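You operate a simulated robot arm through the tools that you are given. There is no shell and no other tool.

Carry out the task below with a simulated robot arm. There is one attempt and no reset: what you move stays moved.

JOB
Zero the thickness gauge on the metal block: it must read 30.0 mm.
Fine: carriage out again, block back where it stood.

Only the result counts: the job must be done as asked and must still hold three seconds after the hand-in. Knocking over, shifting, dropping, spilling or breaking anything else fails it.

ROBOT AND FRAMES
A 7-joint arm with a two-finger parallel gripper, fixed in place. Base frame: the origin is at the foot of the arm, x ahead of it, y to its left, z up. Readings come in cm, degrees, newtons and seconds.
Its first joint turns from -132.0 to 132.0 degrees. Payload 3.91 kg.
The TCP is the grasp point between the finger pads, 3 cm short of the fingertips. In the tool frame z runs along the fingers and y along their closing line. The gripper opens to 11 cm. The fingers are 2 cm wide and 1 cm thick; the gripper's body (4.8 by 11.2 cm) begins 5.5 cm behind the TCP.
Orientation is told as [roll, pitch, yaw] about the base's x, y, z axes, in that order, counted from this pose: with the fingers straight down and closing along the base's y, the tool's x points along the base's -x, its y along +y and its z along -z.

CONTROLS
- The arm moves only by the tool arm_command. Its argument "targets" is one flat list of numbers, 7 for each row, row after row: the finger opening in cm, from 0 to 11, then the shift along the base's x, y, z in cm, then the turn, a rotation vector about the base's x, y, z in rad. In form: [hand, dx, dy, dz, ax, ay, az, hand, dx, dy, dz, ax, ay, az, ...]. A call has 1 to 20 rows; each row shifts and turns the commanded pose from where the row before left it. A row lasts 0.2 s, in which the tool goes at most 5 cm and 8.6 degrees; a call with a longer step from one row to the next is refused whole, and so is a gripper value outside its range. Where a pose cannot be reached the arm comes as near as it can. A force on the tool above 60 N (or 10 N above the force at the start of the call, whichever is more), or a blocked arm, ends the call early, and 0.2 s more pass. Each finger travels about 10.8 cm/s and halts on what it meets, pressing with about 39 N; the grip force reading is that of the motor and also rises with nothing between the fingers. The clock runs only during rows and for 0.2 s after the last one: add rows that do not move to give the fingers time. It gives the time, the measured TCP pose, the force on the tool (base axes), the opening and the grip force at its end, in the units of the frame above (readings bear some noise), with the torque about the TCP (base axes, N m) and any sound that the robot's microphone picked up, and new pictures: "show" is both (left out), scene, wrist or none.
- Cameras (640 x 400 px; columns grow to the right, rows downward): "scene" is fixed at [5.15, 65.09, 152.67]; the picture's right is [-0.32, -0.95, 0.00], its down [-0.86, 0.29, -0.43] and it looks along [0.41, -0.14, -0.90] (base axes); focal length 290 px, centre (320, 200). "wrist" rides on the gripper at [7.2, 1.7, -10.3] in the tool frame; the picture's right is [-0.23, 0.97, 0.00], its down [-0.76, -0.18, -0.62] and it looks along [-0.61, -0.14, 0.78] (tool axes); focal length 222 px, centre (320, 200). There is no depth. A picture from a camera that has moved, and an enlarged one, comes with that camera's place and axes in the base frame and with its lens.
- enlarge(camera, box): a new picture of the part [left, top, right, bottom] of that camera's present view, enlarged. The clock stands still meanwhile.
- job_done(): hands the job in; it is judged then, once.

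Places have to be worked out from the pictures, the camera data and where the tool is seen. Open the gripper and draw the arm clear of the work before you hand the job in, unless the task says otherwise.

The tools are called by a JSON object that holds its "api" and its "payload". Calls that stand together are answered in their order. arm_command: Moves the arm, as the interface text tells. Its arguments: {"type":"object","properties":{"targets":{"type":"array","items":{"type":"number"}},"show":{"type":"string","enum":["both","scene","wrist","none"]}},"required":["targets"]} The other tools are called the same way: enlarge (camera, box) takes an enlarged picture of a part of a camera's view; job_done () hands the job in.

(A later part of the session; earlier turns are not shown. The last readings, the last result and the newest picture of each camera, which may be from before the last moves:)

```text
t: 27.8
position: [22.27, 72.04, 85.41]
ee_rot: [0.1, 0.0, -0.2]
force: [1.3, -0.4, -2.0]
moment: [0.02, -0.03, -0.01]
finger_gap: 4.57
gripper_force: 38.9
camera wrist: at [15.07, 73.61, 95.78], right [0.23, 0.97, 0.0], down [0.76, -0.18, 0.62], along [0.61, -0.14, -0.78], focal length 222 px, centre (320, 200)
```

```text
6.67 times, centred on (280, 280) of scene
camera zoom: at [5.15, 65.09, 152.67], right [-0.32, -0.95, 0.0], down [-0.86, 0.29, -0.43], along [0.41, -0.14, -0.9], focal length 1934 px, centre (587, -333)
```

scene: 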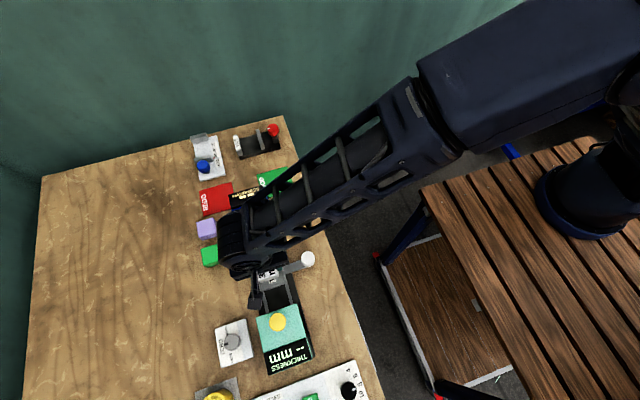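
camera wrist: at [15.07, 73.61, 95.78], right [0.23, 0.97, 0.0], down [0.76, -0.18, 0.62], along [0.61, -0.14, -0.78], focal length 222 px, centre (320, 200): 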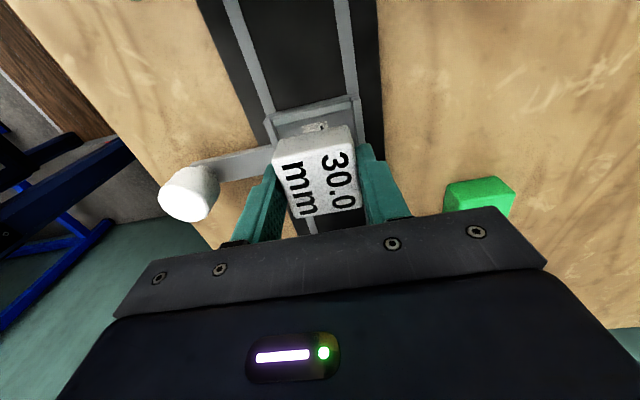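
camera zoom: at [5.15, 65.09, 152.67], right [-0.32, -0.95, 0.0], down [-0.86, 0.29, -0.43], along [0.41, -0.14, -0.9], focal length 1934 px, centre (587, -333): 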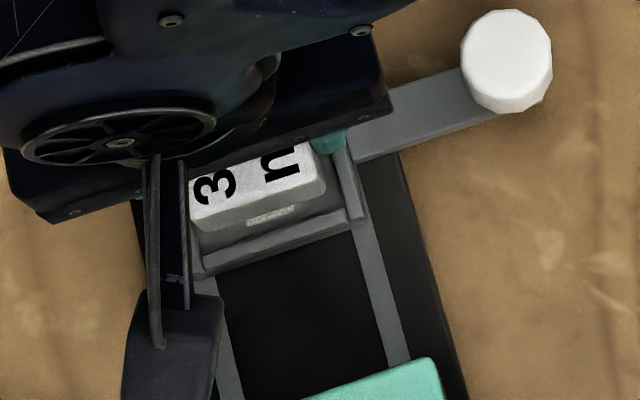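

Block bottom is now about 0.7 cm above the rims. Both views agree it needs about 0.28 cm toward −x and a hair toward +y. I correct and lower in small steps, reading the force.

{"api": "arm_command", "payload": {"targets": [2, -0.28, 0.05, 0, 0, 0, 0, 2, 0, 0, -0.3, 0, 0, 0, 2, 0, 0, 0, 0, 0, 0], "show": "none"}}

{"api": "arm_command", "payload": {"targets": [2, 0, 0, -0.15, 0, 0, 0, 2, 0, 0, -0.15, 0, 0, 0, 2, 0, 0, 0, 0, 0, 0], "show": "wrist"}}

{"api": "enlarge", "payload": {"camera": "wrist", "box": [240, 70, 400, 190]}}

{"api": "enlarge", "payload": {"camera": "scene", "box": [245, 250, 315, 310]}}

```text
t: 28.6
position: [22.0, 72.0, 85.18]
ee_rot: [0.0, -0.1, -0.1]
force: [0.0, 0.9, -1.5]
moment: [0.02, -0.03, -0.01]
finger_gap: 4.56
gripper_force: 39.2
```

```text
t: 29.4
position: [21.96, 71.98, 84.85]
ee_rot: [0.0, 0.0, -0.1]
force: [-0.2, -0.3, -2.5]
moment: [0.03, -0.01, -0.03]
finger_gap: 4.57
gripper_force: 39.2
camera wrist: at [14.77, 73.63, 95.16], right [0.23, 0.97, 0.0], down [0.76, -0.18, 0.62], along [0.61, -0.14, -0.78], focal length 222 px, centre (320, 200)
```

wrist: 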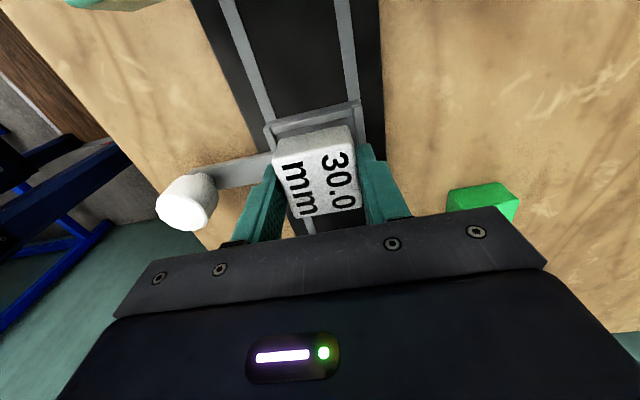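

```text
3.33 times, centred on (320, 130) of wrist
camera zoom: at [14.77, 73.63, 95.16], right [0.23, 0.97, 0.0], down [0.76, -0.18, 0.62], along [0.61, -0.14, -0.78], focal length 740 px, centre (320, 433)
```

zoom: 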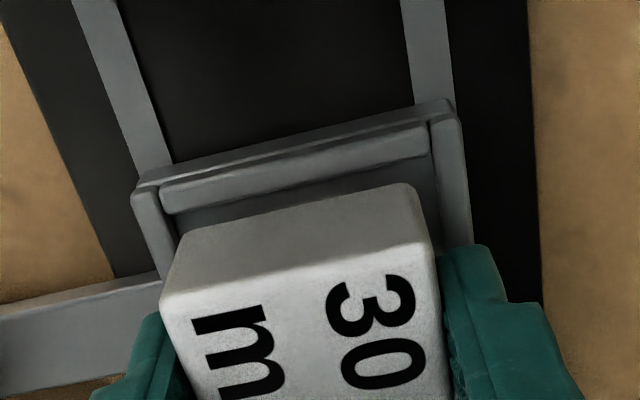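

```text
6.67 times, centred on (280, 280) of scene
camera zoom: at [5.15, 65.09, 152.67], right [-0.32, -0.95, 0.0], down [-0.86, 0.29, -0.43], along [0.41, -0.14, -0.9], focal length 1934 px, centre (587, -333)
```

zoom: 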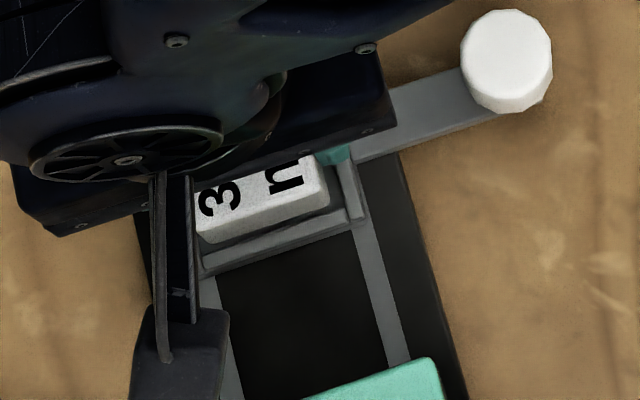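

The block is centred over the tray within about 1–1.5 mm. I continue lowering in 0.15 cm rows until there is contact.

{"api": "arm_command", "payload": {"targets": [2, 0, 0, -0.15, 0, 0, 0, 2, 0, 0, -0.15, 0, 0, 0, 2, 0, 0, 0, 0, 0, 0], "show": "none"}}

{"api": "arm_command", "payload": {"targets": [2, 0, 0, -0.15, 0, 0, 0, 2, 0, 0, 0, 0, 0, 0], "show": "none"}}

{"api": "arm_command", "payload": {"targets": [2, 0, 0, -0.15, 0, 0, 0, 2, 0, 0, 0, 0, 0, 0], "show": "wrist"}}

```text
t: 30.2
position: [22.0, 72.05, 84.56]
ee_rot: [0.0, 0.0, -0.1]
force: [-0.7, 0.1, -2.3]
moment: [0.0, -0.03, -0.01]
finger_gap: 4.57
gripper_force: 38.9
```

```text
t: 30.8
position: [21.89, 71.97, 84.58]
ee_rot: [0.0, 0.0, 0.0]
force: [0.2, 0.3, -1.2]
moment: [-0.02, 0.01, 0.03]
finger_gap: 4.56
gripper_force: 38.4
```

```text
t: 31.4
position: [21.9, 71.91, 84.24]
ee_rot: [0.0, 0.0, 0.0]
force: [0.6, -0.2, -1.9]
moment: [0.01, -0.01, 0.03]
finger_gap: 4.56
gripper_force: 38.7
camera wrist: at [14.71, 73.58, 94.59], right [0.23, 0.97, 0.0], down [0.76, -0.18, 0.62], along [0.61, -0.14, -0.78], focal length 222 px, centre (320, 200)
```

wrist: 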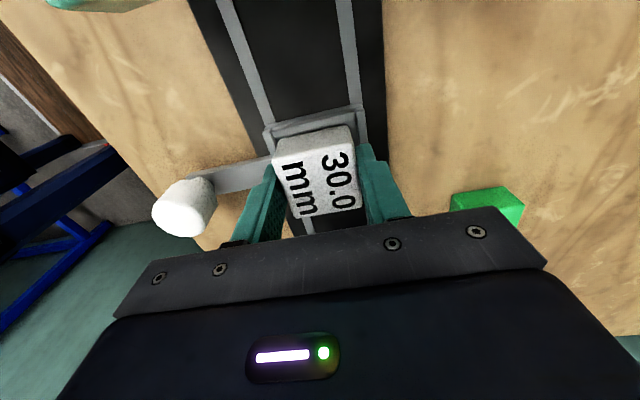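

No contact yet (still ≈2 N of block weight). I keep stepping down.

{"api": "arm_command", "payload": {"targets": [2, 0, 0, -0.15, 0, 0, 0, 2, 0, 0, 0, 0, 0, 0], "show": "none"}}

{"api": "arm_command", "payload": {"targets": [2, 0, 0, -0.15, 0, 0, 0, 2, 0, 0, 0, 0, 0, 0], "show": "none"}}

{"api": "arm_command", "payload": {"targets": [2, 0, 0, -0.1, 0, 0, 0, 2, 0, 0, 0, 0, 0, 0], "show": "wrist"}}

{"api": "enlarge", "payload": {"camera": "wrist", "box": [240, 70, 400, 190]}}

{"api": "enlarge", "payload": {"camera": "scene", "box": [245, 250, 315, 310]}}

```text
t: 32.0
position: [21.95, 72.02, 84.21]
ee_rot: [0.0, -0.1, -0.1]
force: [-0.7, 0.4, 8.4]
moment: [-0.19, 0.23, -0.02]
finger_gap: 4.58
gripper_force: 38.9
```

```text
t: 32.6
position: [21.91, 71.98, 84.29]
ee_rot: [0.3, 0.0, -0.1]
force: [-1.4, -1.2, 29.0]
moment: [-0.17, 0.7, 0.01]
finger_gap: 4.57
gripper_force: 39.1
```

```text
t: 33.2
position: [22.07, 71.92, 84.0]
ee_rot: [0.0, 0.1, -0.2]
force: [0.2, 4.0, 18.6]
moment: [-0.39, 0.23, -0.17]
finger_gap: 4.57
gripper_force: 39.4
camera wrist: at [14.79, 73.53, 94.24], right [0.23, 0.97, 0.0], down [0.76, -0.18, 0.62], along [0.61, -0.14, -0.78], focal length 222 px, centre (320, 200)
```

wrist: 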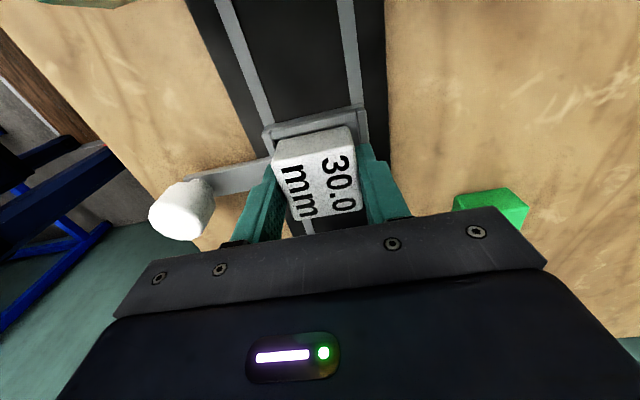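

```text
3.33 times, centred on (320, 130) of wrist
camera zoom: at [14.79, 73.53, 94.24], right [0.23, 0.97, 0.0], down [0.76, -0.18, 0.62], along [0.61, -0.14, -0.78], focal length 740 px, centre (320, 433)
```

zoom: 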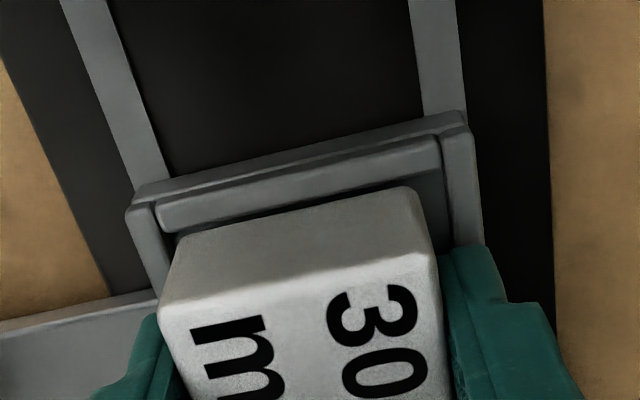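

```text
6.67 times, centred on (280, 280) of scene
camera zoom: at [5.15, 65.09, 152.67], right [-0.32, -0.95, 0.0], down [-0.86, 0.29, -0.43], along [0.41, -0.14, -0.9], focal length 1934 px, centre (587, -333)
```

zoom: 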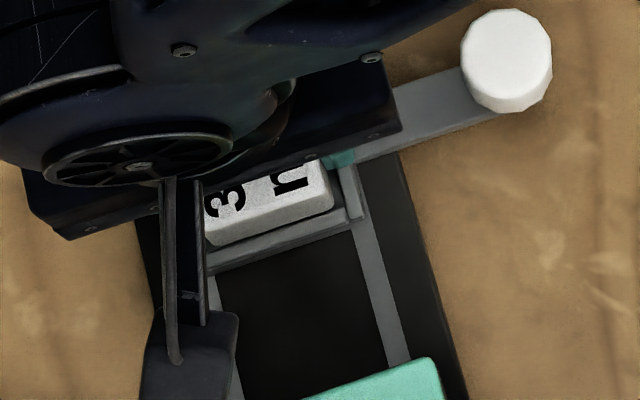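

Contact came at TCP z≈84.2, up to about 19–29 N. The block sits inside the rims in both views, so I ease up 0.1 cm and open the fingers just a little.

{"api": "arm_command", "payload": {"targets": [2, 0, 0, 0.1, 0, 0, 0, 4.8, 0, 0, 0, 0, 0, 0, 5.2, 0, 0, 0, 0, 0, 0, 5.6, 0, 0, 0, 0, 0, 0, 5.6, 0, 0, 0, 0, 0, 0], "show": "wrist"}}

{"api": "enlarge", "payload": {"camera": "wrist", "box": [230, 80, 410, 230]}}

{"api": "enlarge", "payload": {"camera": "scene", "box": [245, 250, 315, 310]}}

```text
t: 34.4
position: [22.0, 71.9, 84.11]
ee_rot: [0.1, 0.0, -0.2]
force: [-0.5, -0.3, -0.2]
moment: [0.04, 0.01, -0.01]
finger_gap: 5.56
gripper_force: 0.1
camera wrist: at [14.78, 73.57, 94.33], right [0.23, 0.97, 0.0], down [0.76, -0.18, 0.62], along [0.61, -0.14, -0.78], focal length 222 px, centre (320, 200)
```

wrist: 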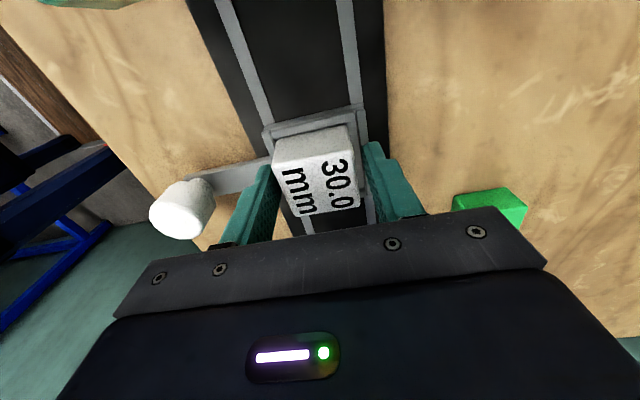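

```text
2.67 times, centred on (320, 155) of wrist
camera zoom: at [14.78, 73.57, 94.33], right [0.23, 0.97, 0.0], down [0.76, -0.18, 0.62], along [0.61, -0.14, -0.78], focal length 592 px, centre (320, 320)
```

zoom: 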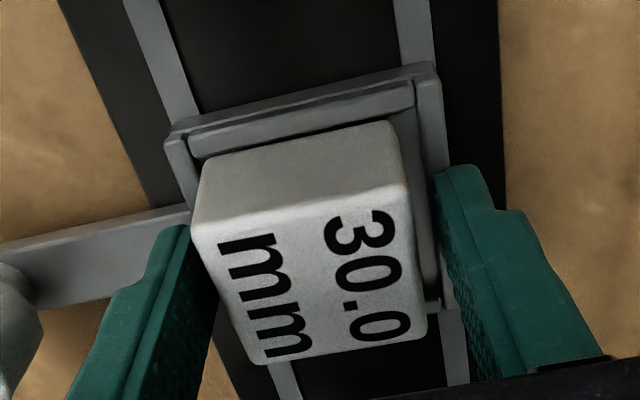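

```text
6.67 times, centred on (280, 280) of scene
camera zoom: at [5.15, 65.09, 152.67], right [-0.32, -0.95, 0.0], down [-0.86, 0.29, -0.43], along [0.41, -0.14, -0.9], focal length 1934 px, centre (587, -333)
```

zoom: 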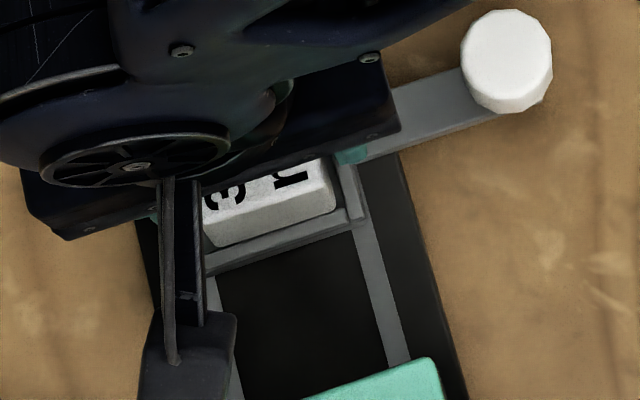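

The fingers are free of the block. I retreat straight up to inspect how it sits in the tray.

{"api": "arm_command", "payload": {"targets": [6.2, 0, 0, 0, 0, 0, 0, 6.2, 0, 0, 1, 0, 0, 0, 6.2, 0, 0, 2, 0, 0, 0, 6.2, 0, 0, 2, 0, 0, 0, 6.2, 0, 0, 2, 0, 0, 0, 6.2, -0.5, 0, 2, 0, 0, 0, 6.2, -2, 0, 2, 0, 0, 0, 6.2, -2, 0, 2, 0, 0, 0, 6.2, -2, 0, 2, 0, 0, 0, 6.2, 0, 0, 0, 0, 0, 0]}}

{"api": "enlarge", "payload": {"camera": "wrist", "box": [230, 80, 410, 230]}}

{"api": "enlarge", "payload": {"camera": "scene", "box": [245, 250, 315, 310]}}

```text
t: 36.6
position: [15.47, 71.99, 99.12]
ee_rot: [0.0, 0.0, -0.1]
force: [0.2, -0.9, 0.5]
moment: [-0.01, 0.02, 0.0]
finger_gap: 6.18
gripper_force: 0.1
camera wrist: at [8.21, 73.73, 109.34], right [0.23, 0.97, 0.0], down [0.76, -0.18, 0.62], along [0.61, -0.14, -0.78], focal length 222 px, centre (320, 200)
```

scene: 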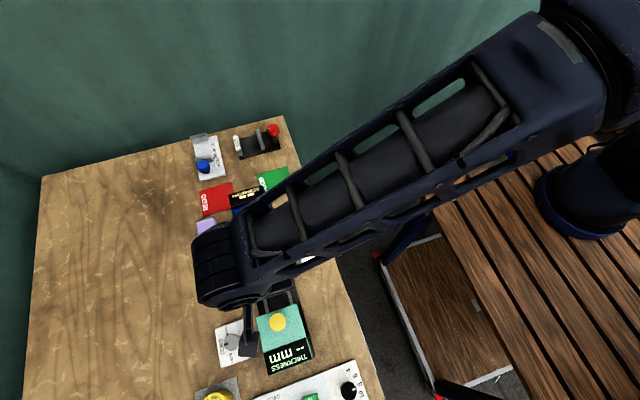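
wrist: 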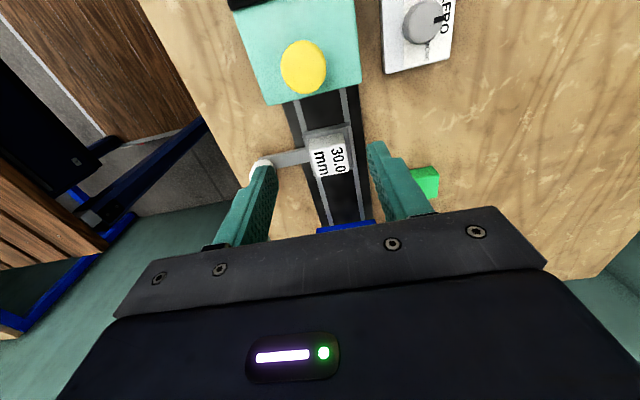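

```text
2.67 times, centred on (320, 155) of wrist
camera zoom: at [8.21, 73.73, 109.34], right [0.23, 0.97, 0.0], down [0.76, -0.18, 0.62], along [0.61, -0.14, -0.78], focal length 592 px, centre (320, 320)
```

zoom: 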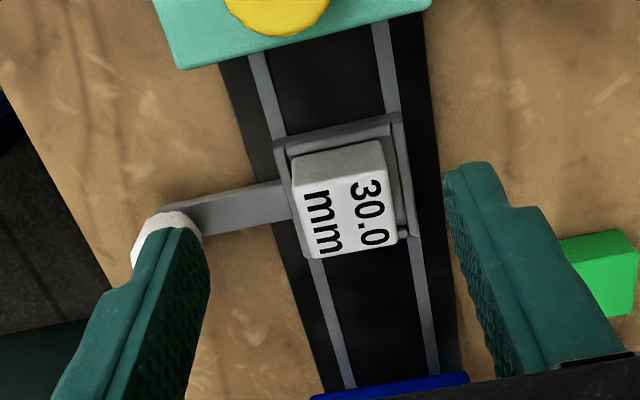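

```text
6.67 times, centred on (280, 280) of scene
camera zoom: at [5.15, 65.09, 152.67], right [-0.32, -0.95, 0.0], down [-0.86, 0.29, -0.43], along [0.41, -0.14, -0.9], focal length 1934 px, centre (587, -333)
```

zoom: 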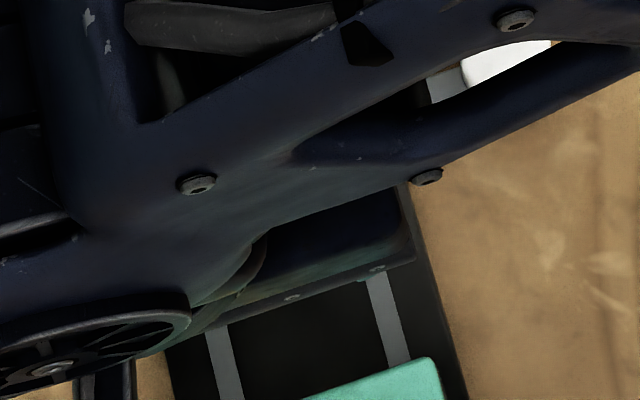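

{"api": "enlarge", "payload": {"camera": "wrist", "box": [290, 115, 370, 190]}}

```text
5.33 times, centred on (330, 152) of wrist
camera zoom: at [8.21, 73.73, 109.34], right [0.23, 0.97, 0.0], down [0.76, -0.18, 0.62], along [0.61, -0.14, -0.78], focal length 1185 px, centre (267, 453)
```

zoom: 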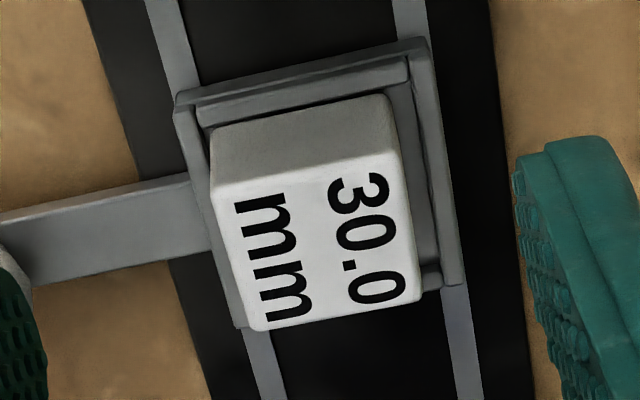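

From this angle the block's top looks foreshortened, so it may be tilted with its −x edge perched on a rim. I go to the side viewpoint (yaw +90 at the −y side), which also clears the scene camera's line of sight, to check.

{"api": "arm_command", "payload": {"targets": [6.2, 0, 0, 0.5, 0, 0, 0, 6.2, 0.6, -1.2, 0, 0, 0, 0.131, 6.2, 0.6, -1.2, 0, 0, 0, 0.131, 6.2, 0.6, -1.2, 0, 0, 0, 0.131, 6.2, 0.6, -1.2, 0, 0, 0, 0.131, 6.2, 0.6, -1.2, 0, 0, 0, 0.131, 6.2, 0.6, -1.2, 0, 0, 0, 0.131, 6.2, 0.6, -1.2, 0, 0, 0, 0.131, 6.2, 0.6, -1.2, 0, 0, 0, 0.131, 6.2, 0.6, -1.2, 0, 0, 0, 0.131, 6.2, 0.6, -1.2, 0, 0, 0, 0.131, 6.2, 0.6, -1.2, 0, 0, 0, 0.131, 6.2, 0.4, -1.0, 0, 0, 0, 0.13, 6.2, 0, 0, 0, 0, 0, 0]}}

{"api": "enlarge", "payload": {"camera": "wrist", "box": [270, 100, 430, 220]}}

{"api": "enlarge", "payload": {"camera": "scene", "box": [245, 250, 315, 310]}}

```text
t: 39.6
position: [22.46, 57.59, 99.66]
ee_rot: [0.0, 0.0, 90.0]
force: [-0.4, 0.2, -0.4]
moment: [-0.01, 0.04, 0.01]
finger_gap: 6.17
gripper_force: 0.0
camera wrist: at [20.79, 50.4, 109.82], right [-0.97, 0.23, 0.0], down [0.18, 0.76, 0.62], along [0.14, 0.61, -0.78], focal length 222 px, centre (320, 200)
```

scene: 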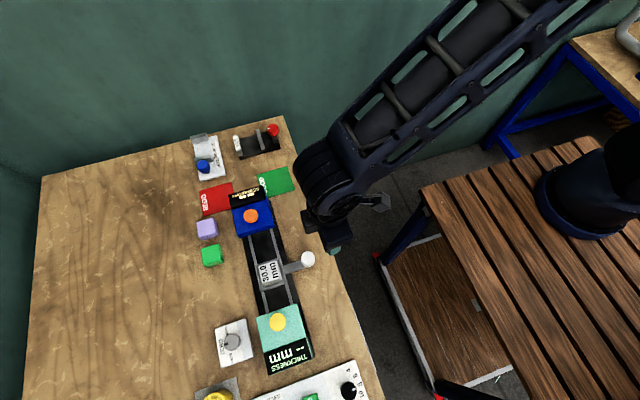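
wrist: 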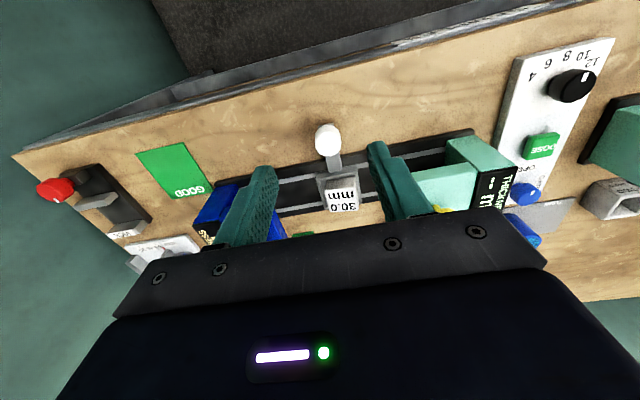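

```text
3.33 times, centred on (350, 160) of wrist
camera zoom: at [20.79, 50.4, 109.82], right [-0.97, 0.23, 0.0], down [0.18, 0.76, 0.62], along [0.14, 0.61, -0.78], focal length 740 px, centre (220, 333)
```

zoom: 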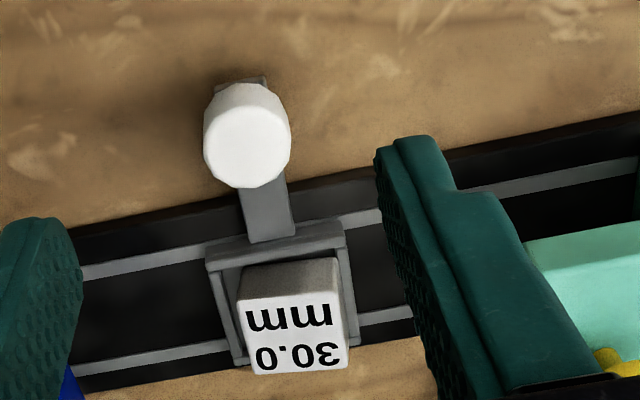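

```text
6.67 times, centred on (280, 280) of scene
camera zoom: at [5.15, 65.09, 152.67], right [-0.32, -0.95, 0.0], down [-0.86, 0.29, -0.43], along [0.41, -0.14, -0.9], focal length 1934 px, centre (587, -333)
```

zoom: 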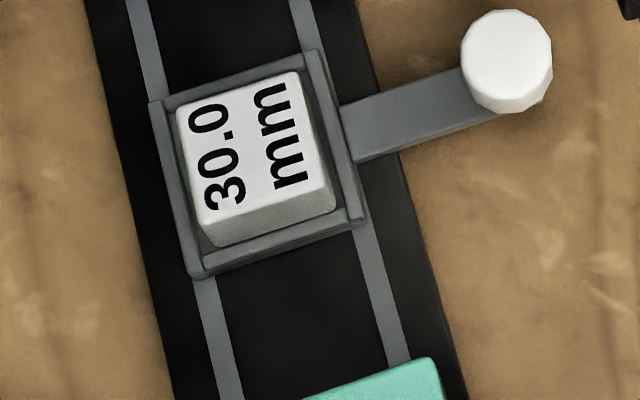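

{"api": "enlarge", "payload": {"camera": "wrist", "box": [310, 160, 370, 220]}}

{"api": "enlarge", "payload": {"camera": "scene", "box": [255, 255, 297, 290]}}

```text
6.67 times, centred on (340, 190) of wrist
camera zoom: at [20.79, 50.4, 109.82], right [-0.97, 0.23, 0.0], down [0.18, 0.76, 0.62], along [0.14, 0.61, -0.78], focal length 1481 px, centre (187, 267)
```

zoom: 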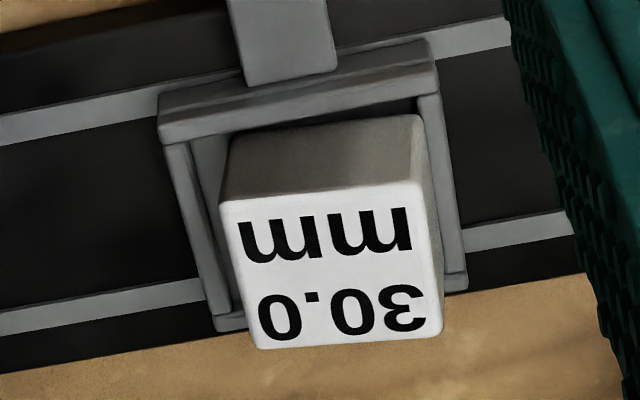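

```text
11.43 times, centred on (276, 272) of scene
camera zoom: at [5.15, 65.09, 152.67], right [-0.32, -0.95, 0.0], down [-0.86, 0.29, -0.43], along [0.41, -0.14, -0.9], focal length 3316 px, centre (823, -629)
```

zoom: 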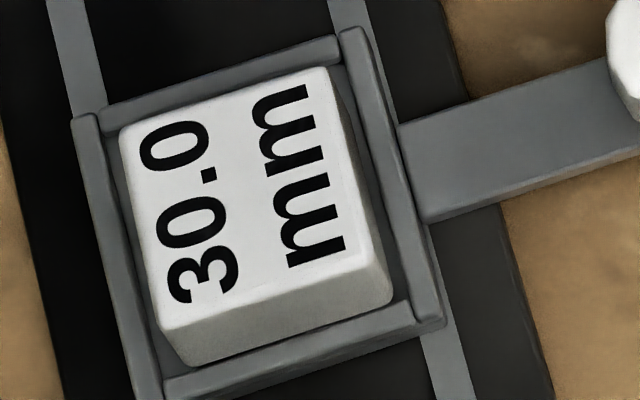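

The side view confirms the block's −x edge is perched on the −x rim, so it sits about 0.4 cm too far toward −x and tilted. I'll straddle it with this yaw-90 grip, closing along x about x=22.5, which squares and centres it. First I move over it and lower so the tips stay above the rims.

{"api": "arm_command", "payload": {"targets": [6.2, 0, 2, -1, 0, 0, 0, 6.2, 0.05, 2.5, -1, 0, 0, 0, 6.2, 0, 2.5, -1, 0, 0, 0, 6.2, 0, 2.5, -1, 0, 0, 0, 6.2, 0, 2.5, -1, 0, 0, 0, 6.2, 0, 2.2, -1, 0, 0, 0, 6.2, 0, 0, -1, 0, 0, 0, 6.2, 0, 0, -2, 0, 0, 0, 6.2, 0, 0, 0, 0, 0, 0], "show": "wrist"}}

{"api": "enlarge", "payload": {"camera": "wrist", "box": [230, 80, 430, 230]}}

```text
t: 41.6
position: [22.5, 71.83, 90.65]
ee_rot: [0.0, 0.0, 89.9]
force: [-0.1, -0.2, 0.2]
moment: [-0.03, -0.01, -0.01]
finger_gap: 6.22
gripper_force: 0.1
camera wrist: at [20.75, 64.59, 100.79], right [-0.97, 0.23, 0.0], down [0.18, 0.76, 0.62], along [0.14, 0.61, -0.78], focal length 222 px, centre (320, 200)
```

wrist: 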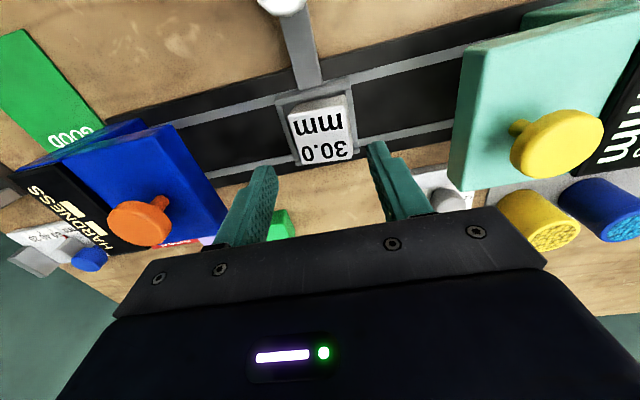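

```text
2.67 times, centred on (330, 155) of wrist
camera zoom: at [20.75, 64.59, 100.79], right [-0.97, 0.23, 0.0], down [0.18, 0.76, 0.62], along [0.14, 0.61, -0.78], focal length 592 px, centre (293, 320)
```

zoom: 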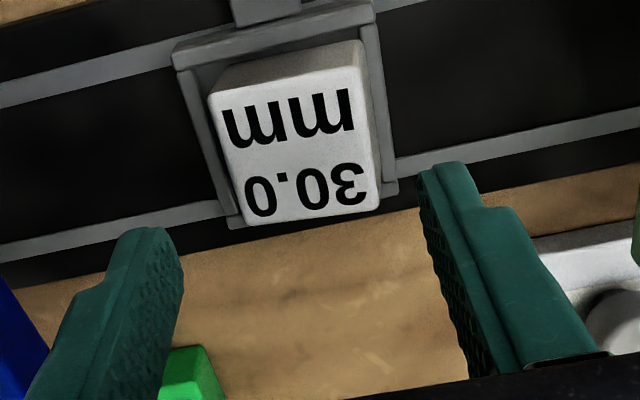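

Alignment looks right, with the fingers on either side of the block. I descend to tips at about z≈82.3, above the rims, and view again before closing.

{"api": "arm_command", "payload": {"targets": [6.2, 0, 0, -1.5, 0, 0, 0, 6.2, 0, 0, -1.5, 0, 0, 0, 6.2, 0, 0, -1.2, 0, 0, 0, 6.2, 0, 0, -0.8, 0, 0, 0, 6.2, 0, 0, -0.4, 0, 0, 0, 6.2, 0, 0, 0, 0, 0, 0], "show": "wrist"}}

{"api": "enlarge", "payload": {"camera": "wrist", "box": [230, 80, 430, 230]}}

{"api": "enlarge", "payload": {"camera": "scene", "box": [225, 230, 325, 310]}}

```text
t: 43.0
position: [22.52, 72.04, 85.17]
ee_rot: [0.1, -0.1, 89.9]
force: [-0.6, 0.0, -1.1]
moment: [-0.03, 0.0, -0.01]
finger_gap: 6.2
gripper_force: 0.0
camera wrist: at [20.79, 64.67, 95.43], right [-0.97, 0.23, 0.0], down [0.18, 0.76, 0.62], along [0.14, 0.61, -0.78], focal length 222 px, centre (320, 200)
```

wrist: 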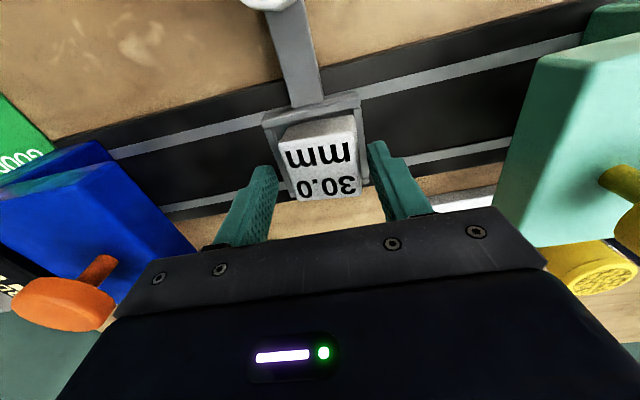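

```text
2.67 times, centred on (330, 155) of wrist
camera zoom: at [20.79, 64.67, 95.43], right [-0.97, 0.23, 0.0], down [0.18, 0.76, 0.62], along [0.14, 0.61, -0.78], focal length 592 px, centre (293, 320)
```

zoom: 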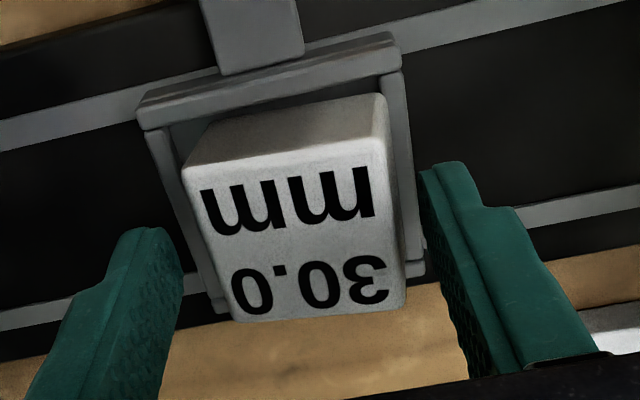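

```text
5.00 times, centred on (275, 270) of scene
camera zoom: at [5.15, 65.09, 152.67], right [-0.32, -0.95, 0.0], down [-0.86, 0.29, -0.43], along [0.41, -0.14, -0.9], focal length 1451 px, centre (545, -150)
```

zoom: 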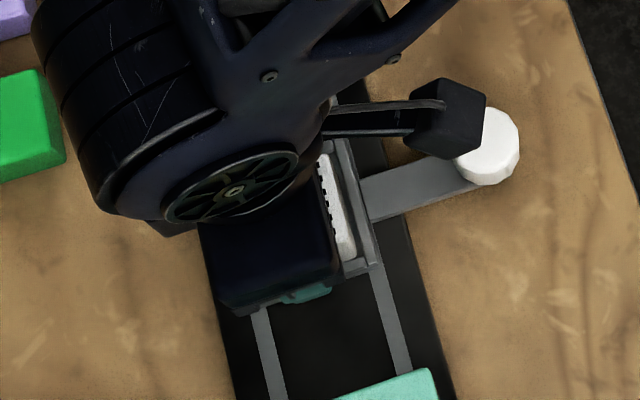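

Fingers straddle the tilted block properly. Closing along x will level it, so I close slowly and hold.

{"api": "arm_command", "payload": {"targets": [5.6, 0, 0, 0, 0, 0, 0, 5.2, 0, 0, 0, 0, 0, 0, 4.8, 0, 0, 0, 0, 0, 0, 4.4, 0, 0, 0, 0, 0, 0, 3.5, 0, 0, 0, 0, 0, 0, 3.5, 0, 0, 0, 0, 0, 0], "show": "wrist"}}

{"api": "enlarge", "payload": {"camera": "wrist", "box": [230, 80, 430, 230]}}

```text
t: 44.4
position: [22.48, 71.91, 85.16]
ee_rot: [0.0, 0.0, 89.8]
force: [0.2, 0.7, 0.2]
moment: [0.04, 0.0, -0.01]
finger_gap: 4.52
gripper_force: 38.7
camera wrist: at [20.8, 64.67, 95.44], right [-0.97, 0.23, 0.0], down [0.18, 0.76, 0.62], along [0.14, 0.61, -0.78], focal length 222 px, centre (320, 200)
```

wrist: 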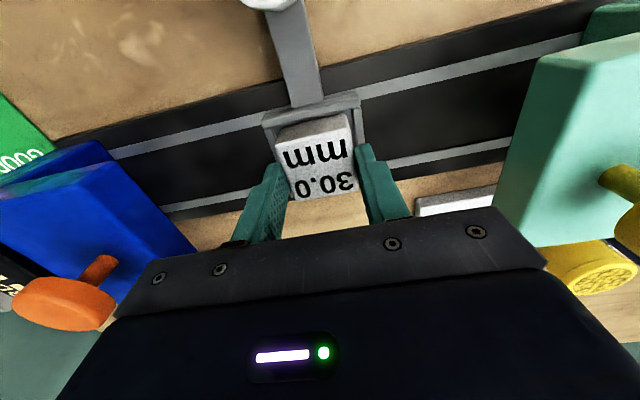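

```text
2.67 times, centred on (330, 155) of wrist
camera zoom: at [20.8, 64.67, 95.44], right [-0.97, 0.23, 0.0], down [0.18, 0.76, 0.62], along [0.14, 0.61, -0.78], focal length 592 px, centre (293, 320)
```

zoom: 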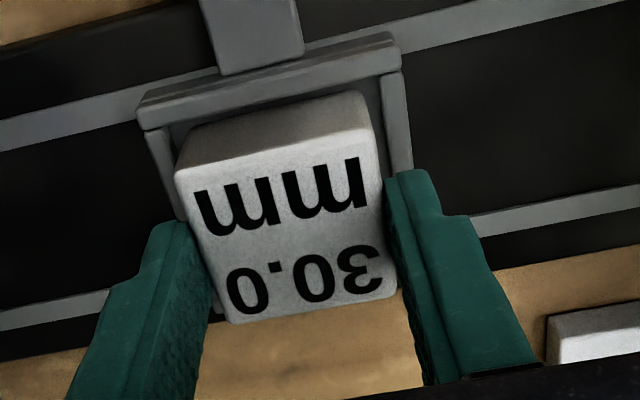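

The block is level now and roughly centred, with a gap of 4.52. I lower in small steps until it rests on the tray floor, reading the force.

{"api": "arm_command", "payload": {"targets": [3.5, 0, 0, -0.15, 0, 0, 0, 3.5, 0, 0, 0, 0, 0, 0], "show": "none"}}

{"api": "arm_command", "payload": {"targets": [3.5, 0, 0, -0.15, 0, 0, 0, 3.5, 0, 0, 0, 0, 0, 0], "show": "none"}}

{"api": "arm_command", "payload": {"targets": [3.5, 0, 0, -0.15, 0, 0, 0, 3.5, 0, 0, 0, 0, 0, 0], "show": "none"}}

```text
t: 45.0
position: [22.43, 71.93, 85.12]
ee_rot: [-0.1, -0.1, 89.9]
force: [1.3, -7.8, 26.9]
moment: [-0.73, 0.07, 0.01]
finger_gap: 4.49
gripper_force: 38.9
```

```text
t: 45.6
position: [22.48, 71.96, 85.04]
ee_rot: [0.0, -0.2, 89.9]
force: [0.4, 2.1, 32.2]
moment: [0.15, -0.04, -0.04]
finger_gap: 4.52
gripper_force: 39.3
```

```text
t: 46.2
position: [22.43, 71.99, 84.9]
ee_rot: [0.0, -0.1, 90.0]
force: [-1.2, 5.2, 33.1]
moment: [0.18, 0.08, -0.03]
finger_gap: 4.54
gripper_force: 38.5
```

Contact now is central (about 33 N, near-zero moments), so it is resting. I ease off slightly, open the fingers and look.

{"api": "arm_command", "payload": {"targets": [3.5, 0, 0, 0.15, 0, 0, 0, 5, 0, 0, 0, 0, 0, 0, 6.2, 0, 0, 0, 0, 0, 0, 6.2, 0, 0, 0.5, 0, 0, 0, 6.2, 0, 0, 1, 0, 0, 0, 6.2, 0, 0, 2, 0, 0, 0, 6.2, 0, 0, 2, 0, 0, 0, 6.2, 0, -1, 2, 0, 0, 0, 6.2, 0, -2.5, 2, 0, 0, 0, 6.2, 0, -2.5, 2, 0, 0, 0, 6.2, 0, -2.5, 1, 0, 0, 0, 6.2, 0, -2.5, 1, 0, 0, 0, 6.2, 0, -2.5, 0, 0, 0, 0, 6.2, 0, 0, 0, 0, 0, 0]}}

{"api": "enlarge", "payload": {"camera": "wrist", "box": [310, 150, 370, 215]}}

{"api": "enlarge", "payload": {"camera": "scene", "box": [255, 255, 297, 290]}}

```text
t: 49.2
position: [22.61, 58.35, 98.33]
ee_rot: [0.0, 0.0, 89.9]
force: [0.5, -0.3, 0.7]
moment: [0.0, 0.0, -0.01]
finger_gap: 6.2
gripper_force: 0.2
camera wrist: at [20.87, 51.13, 108.61], right [-0.97, 0.23, 0.0], down [0.18, 0.76, 0.62], along [0.14, 0.61, -0.78], focal length 222 px, centre (320, 200)
```

scene: 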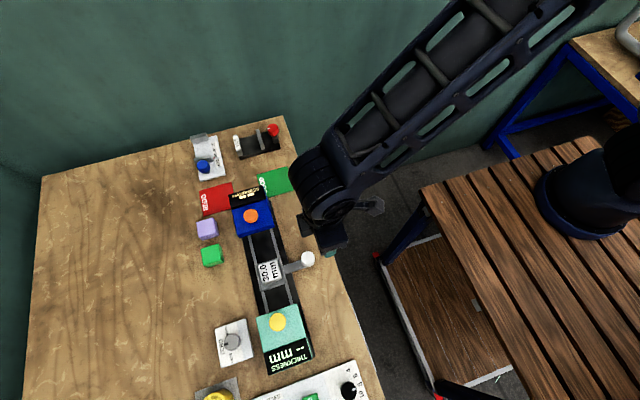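
wrist: 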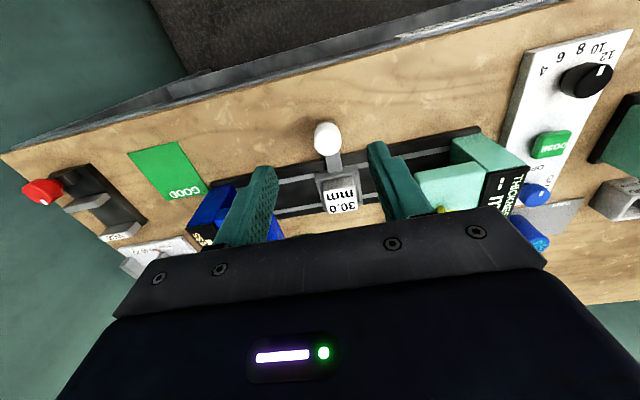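

```text
6.15 times, centred on (340, 182) of wrist
camera zoom: at [20.87, 51.13, 108.61], right [-0.97, 0.23, 0.0], down [0.18, 0.76, 0.62], along [0.14, 0.61, -0.78], focal length 1367 px, centre (197, 308)
```

zoom: 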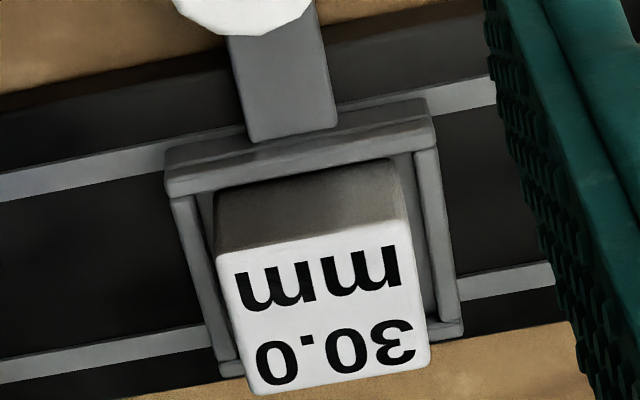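

```text
11.43 times, centred on (276, 272) of scene
camera zoom: at [5.15, 65.09, 152.67], right [-0.32, -0.95, 0.0], down [-0.86, 0.29, -0.43], along [0.41, -0.14, -0.9], focal length 3316 px, centre (823, -629)
```

zoom: 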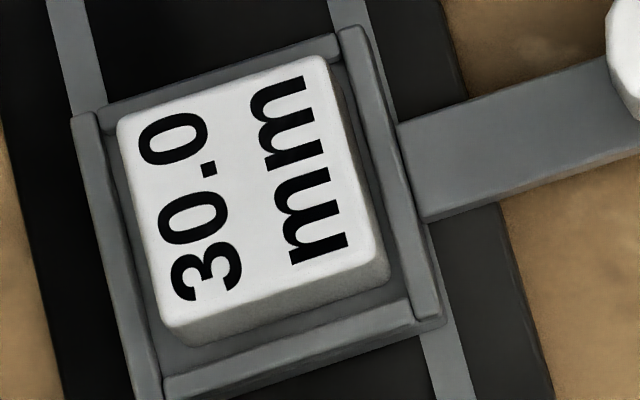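

The block now sits flat inside the rims. Next is the handle, whose knob triangulates to (22.5, 62.2), top z≈83, diameter ≈3.2 cm. I'll straddle it along x with the fingers and lower beside it.

{"api": "arm_command", "payload": {"targets": [6.2, 0, 1.2, -2, 0, 0, 0, 6.2, 0, 1.2, -2, 0, 0, 0, 6.2, 0, 1.3, -2, 0, 0, 0, 6.2, 0, 0, -2, 0, 0, 0, 6.2, 0, 0, -1.5, 0, 0, 0, 6.2, 0, 0, 0, 0, 0, 0]}}

{"api": "enlarge", "payload": {"camera": "wrist", "box": [230, 80, 430, 230]}}

{"api": "enlarge", "payload": {"camera": "scene", "box": [255, 220, 355, 300]}}

```text
t: 50.6
position: [22.46, 61.98, 88.89]
ee_rot: [0.0, 0.0, 89.8]
force: [0.5, -0.7, -0.3]
moment: [-0.04, 0.03, -0.02]
finger_gap: 6.2
gripper_force: 0.1
camera wrist: at [20.9, 54.76, 99.1], right [-0.97, 0.23, 0.0], down [0.18, 0.76, 0.62], along [0.14, 0.61, -0.78], focal length 222 px, centre (320, 200)
```

scene: 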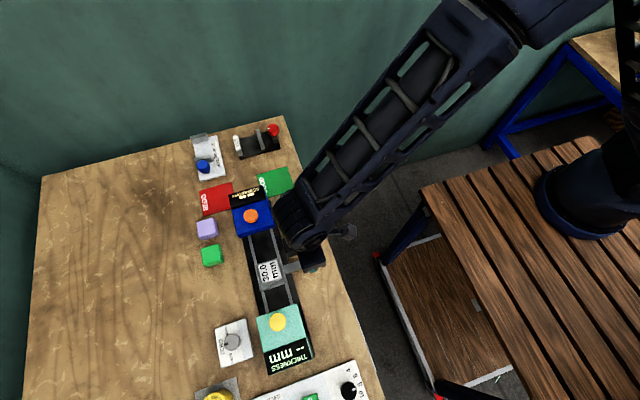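
wrist: 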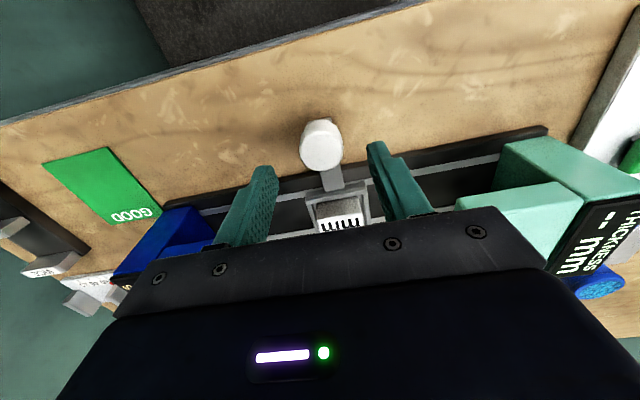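

```text
2.67 times, centred on (330, 155) of wrist
camera zoom: at [20.9, 54.76, 99.1], right [-0.97, 0.23, 0.0], down [0.18, 0.76, 0.62], along [0.14, 0.61, -0.78], focal length 592 px, centre (293, 320)
```

zoom: 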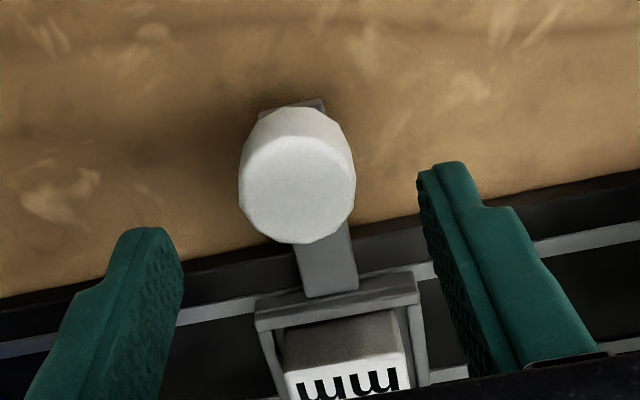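

```text
5.00 times, centred on (305, 260) of scene
camera zoom: at [5.15, 65.09, 152.67], right [-0.32, -0.95, 0.0], down [-0.86, 0.29, -0.43], along [0.41, -0.14, -0.9], focal length 1451 px, centre (395, -100)
```

zoom: 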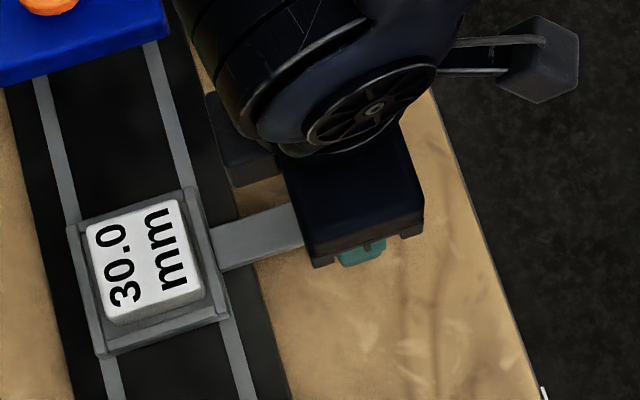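

The knob sits between the fingers at about (22.45, 62.3). I descend so the fingertips are beside it at z≈80.5 and narrow the opening to about 3.9 cm for a loose straddle.

{"api": "arm_command", "payload": {"targets": [6.2, 0, 0.1, -1.5, 0, 0, 0, 6.2, 0, 0, -1.5, 0, 0, 0, 6.2, 0, 0, -1.5, 0, 0, 0, 6.2, 0, 0, -1, 0, 0, 0, 5, 0, 0, 0, 0, 0, 0, 4.0, 0, 0, 0, 0, 0, 0, 4.0, 0, 0, 0, 0, 0, 0], "show": "wrist"}}

{"api": "enlarge", "payload": {"camera": "wrist", "box": [230, 80, 430, 230]}}

```text
t: 52.2
position: [22.7, 62.27, 83.32]
ee_rot: [0.1, 0.0, 89.9]
force: [0.4, 0.4, 0.1]
moment: [0.0, -0.01, -0.01]
finger_gap: 4.0
gripper_force: 0.1
camera wrist: at [20.93, 54.83, 93.59], right [-0.97, 0.23, 0.0], down [0.18, 0.76, 0.62], along [0.14, 0.61, -0.78], focal length 222 px, centre (320, 200)
```

wrist: 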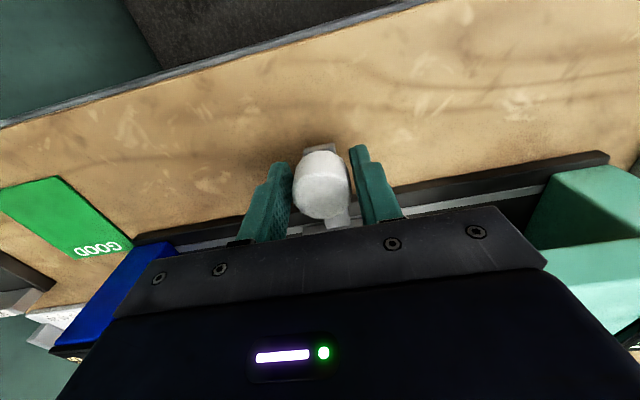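

```text
2.67 times, centred on (330, 155) of wrist
camera zoom: at [20.93, 54.83, 93.59], right [-0.97, 0.23, 0.0], down [0.18, 0.76, 0.62], along [0.14, 0.61, -0.78], focal length 592 px, centre (293, 320)
```

zoom: 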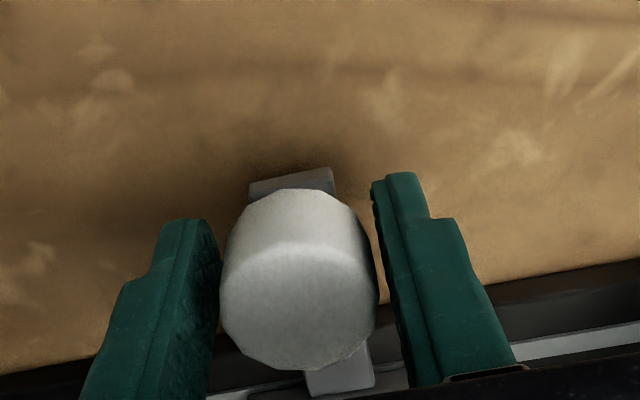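

The knob is straddled. I push the carriage 3 cm toward the thickness gauge (−x) and check force and pictures.

{"api": "arm_command", "payload": {"targets": [4.0, -0.5, 0, 0, 0, 0, 0, 4.0, -0.5, 0, 0, 0, 0, 0, 4.0, -0.5, 0, 0, 0, 0, 0, 4.0, -0.5, 0, 0, 0, 0, 0, 4.0, -0.5, 0, 0, 0, 0, 0, 4.0, -0.5, 0, 0, 0, 0, 0]}}

{"api": "enlarge", "payload": {"camera": "scene", "box": [225, 230, 345, 330]}}

```text
t: 53.6
position: [19.57, 62.09, 83.39]
ee_rot: [0.0, -0.1, 89.8]
force: [0.3, -0.5, -0.1]
moment: [0.01, -0.02, 0.0]
finger_gap: 4.0
gripper_force: 0.2
camera wrist: at [17.91, 54.87, 93.67], right [-0.97, 0.23, 0.0], down [0.18, 0.76, 0.62], along [0.14, 0.61, -0.78], focal length 222 px, centre (320, 200)
```

scene: 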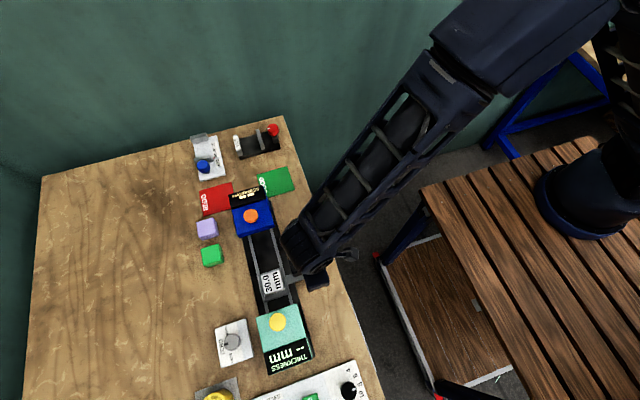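
wrist: 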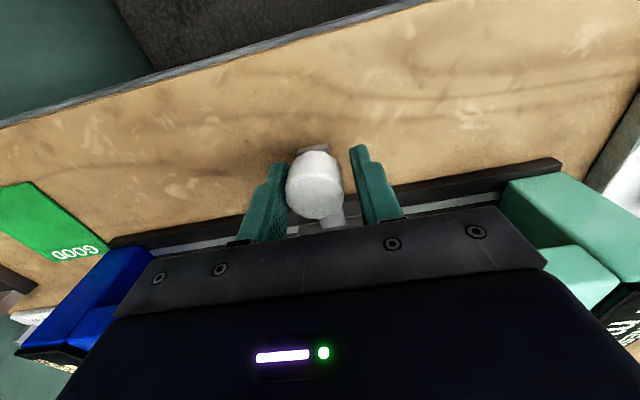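

```text
4.00 times, centred on (285, 280) of scene
camera zoom: at [5.15, 65.09, 152.67], right [-0.32, -0.95, 0.0], down [-0.86, 0.29, -0.43], along [0.41, -0.14, -0.9], focal length 1161 px, centre (460, -120)
```

zoom: 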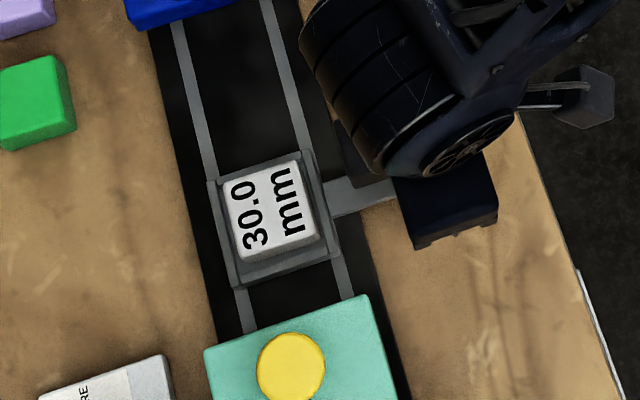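

The carriage slides freely with the block in it. I continue toward the gauge and slow near the end to feel for the stop.

{"api": "arm_command", "payload": {"targets": [4.0, -0.6, 0, 0, 0, 0, 0, 4.0, -0.6, 0, 0, 0, 0, 0, 4.0, -0.6, 0, 0, 0, 0, 0, 4.0, -0.6, 0, 0, 0, 0, 0, 4.0, -0.6, 0, 0, 0, 0, 0, 4.0, -0.6, 0, 0, 0, 0, 0, 4.0, -0.6, 0, 0, 0, 0, 0, 4.0, -0.6, 0, 0, 0, 0, 0, 4.0, -0.6, 0, 0, 0, 0, 0, 4.0, -0.6, 0, 0, 0, 0, 0, 4.0, -0.6, 0, 0, 0, 0, 0, 4.0, -0.6, 0, 0, 0, 0, 0, 4.0, -0.3, 0, 0, 0, 0, 0, 4.0, -0.3, 0, 0, 0, 0, 0]}}

{"api": "enlarge", "payload": {"camera": "scene", "box": [225, 270, 345, 370]}}

```text
t: 56.6
position: [11.78, 62.22, 83.45]
ee_rot: [0.0, -0.1, 90.0]
force: [0.8, 0.1, 0.0]
moment: [0.02, 0.0, 0.02]
finger_gap: 4.04
gripper_force: 1.0
camera wrist: at [10.05, 54.94, 93.62], right [-0.97, 0.23, 0.0], down [0.18, 0.76, 0.62], along [0.14, 0.61, -0.78], focal length 222 px, centre (320, 200)
```

scene: 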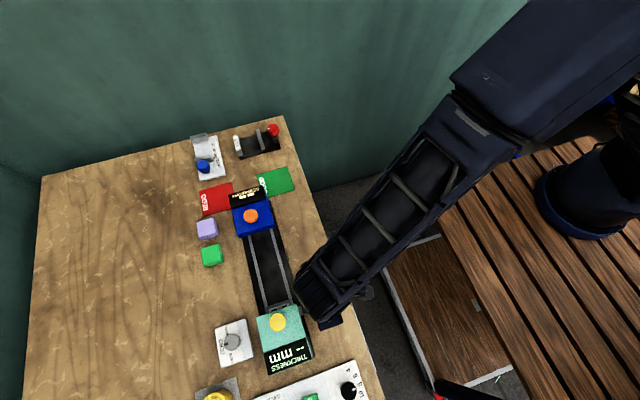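
wrist: 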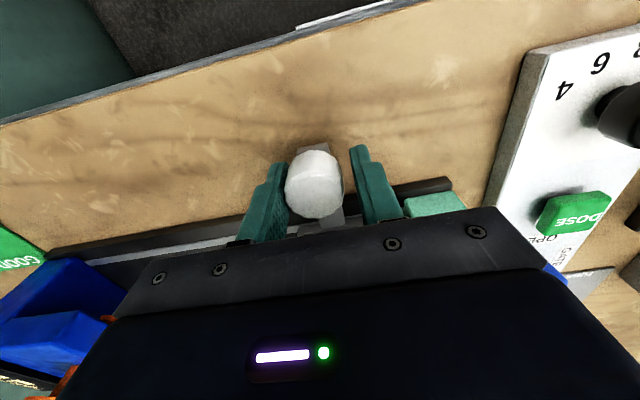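

```text
4.00 times, centred on (285, 320) of scene
camera zoom: at [5.15, 65.09, 152.67], right [-0.32, -0.95, 0.0], down [-0.86, 0.29, -0.43], along [0.41, -0.14, -0.9], focal length 1161 px, centre (460, -280)
```

zoom: 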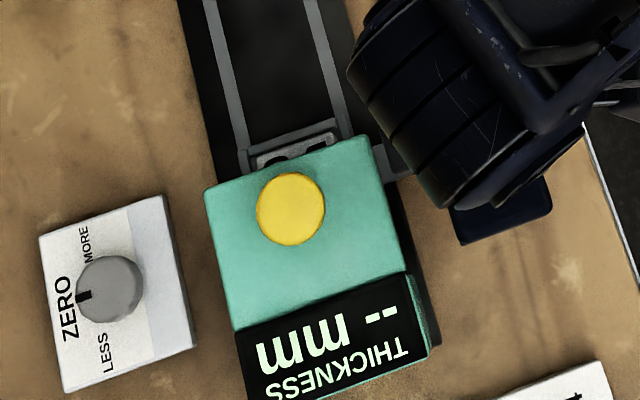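

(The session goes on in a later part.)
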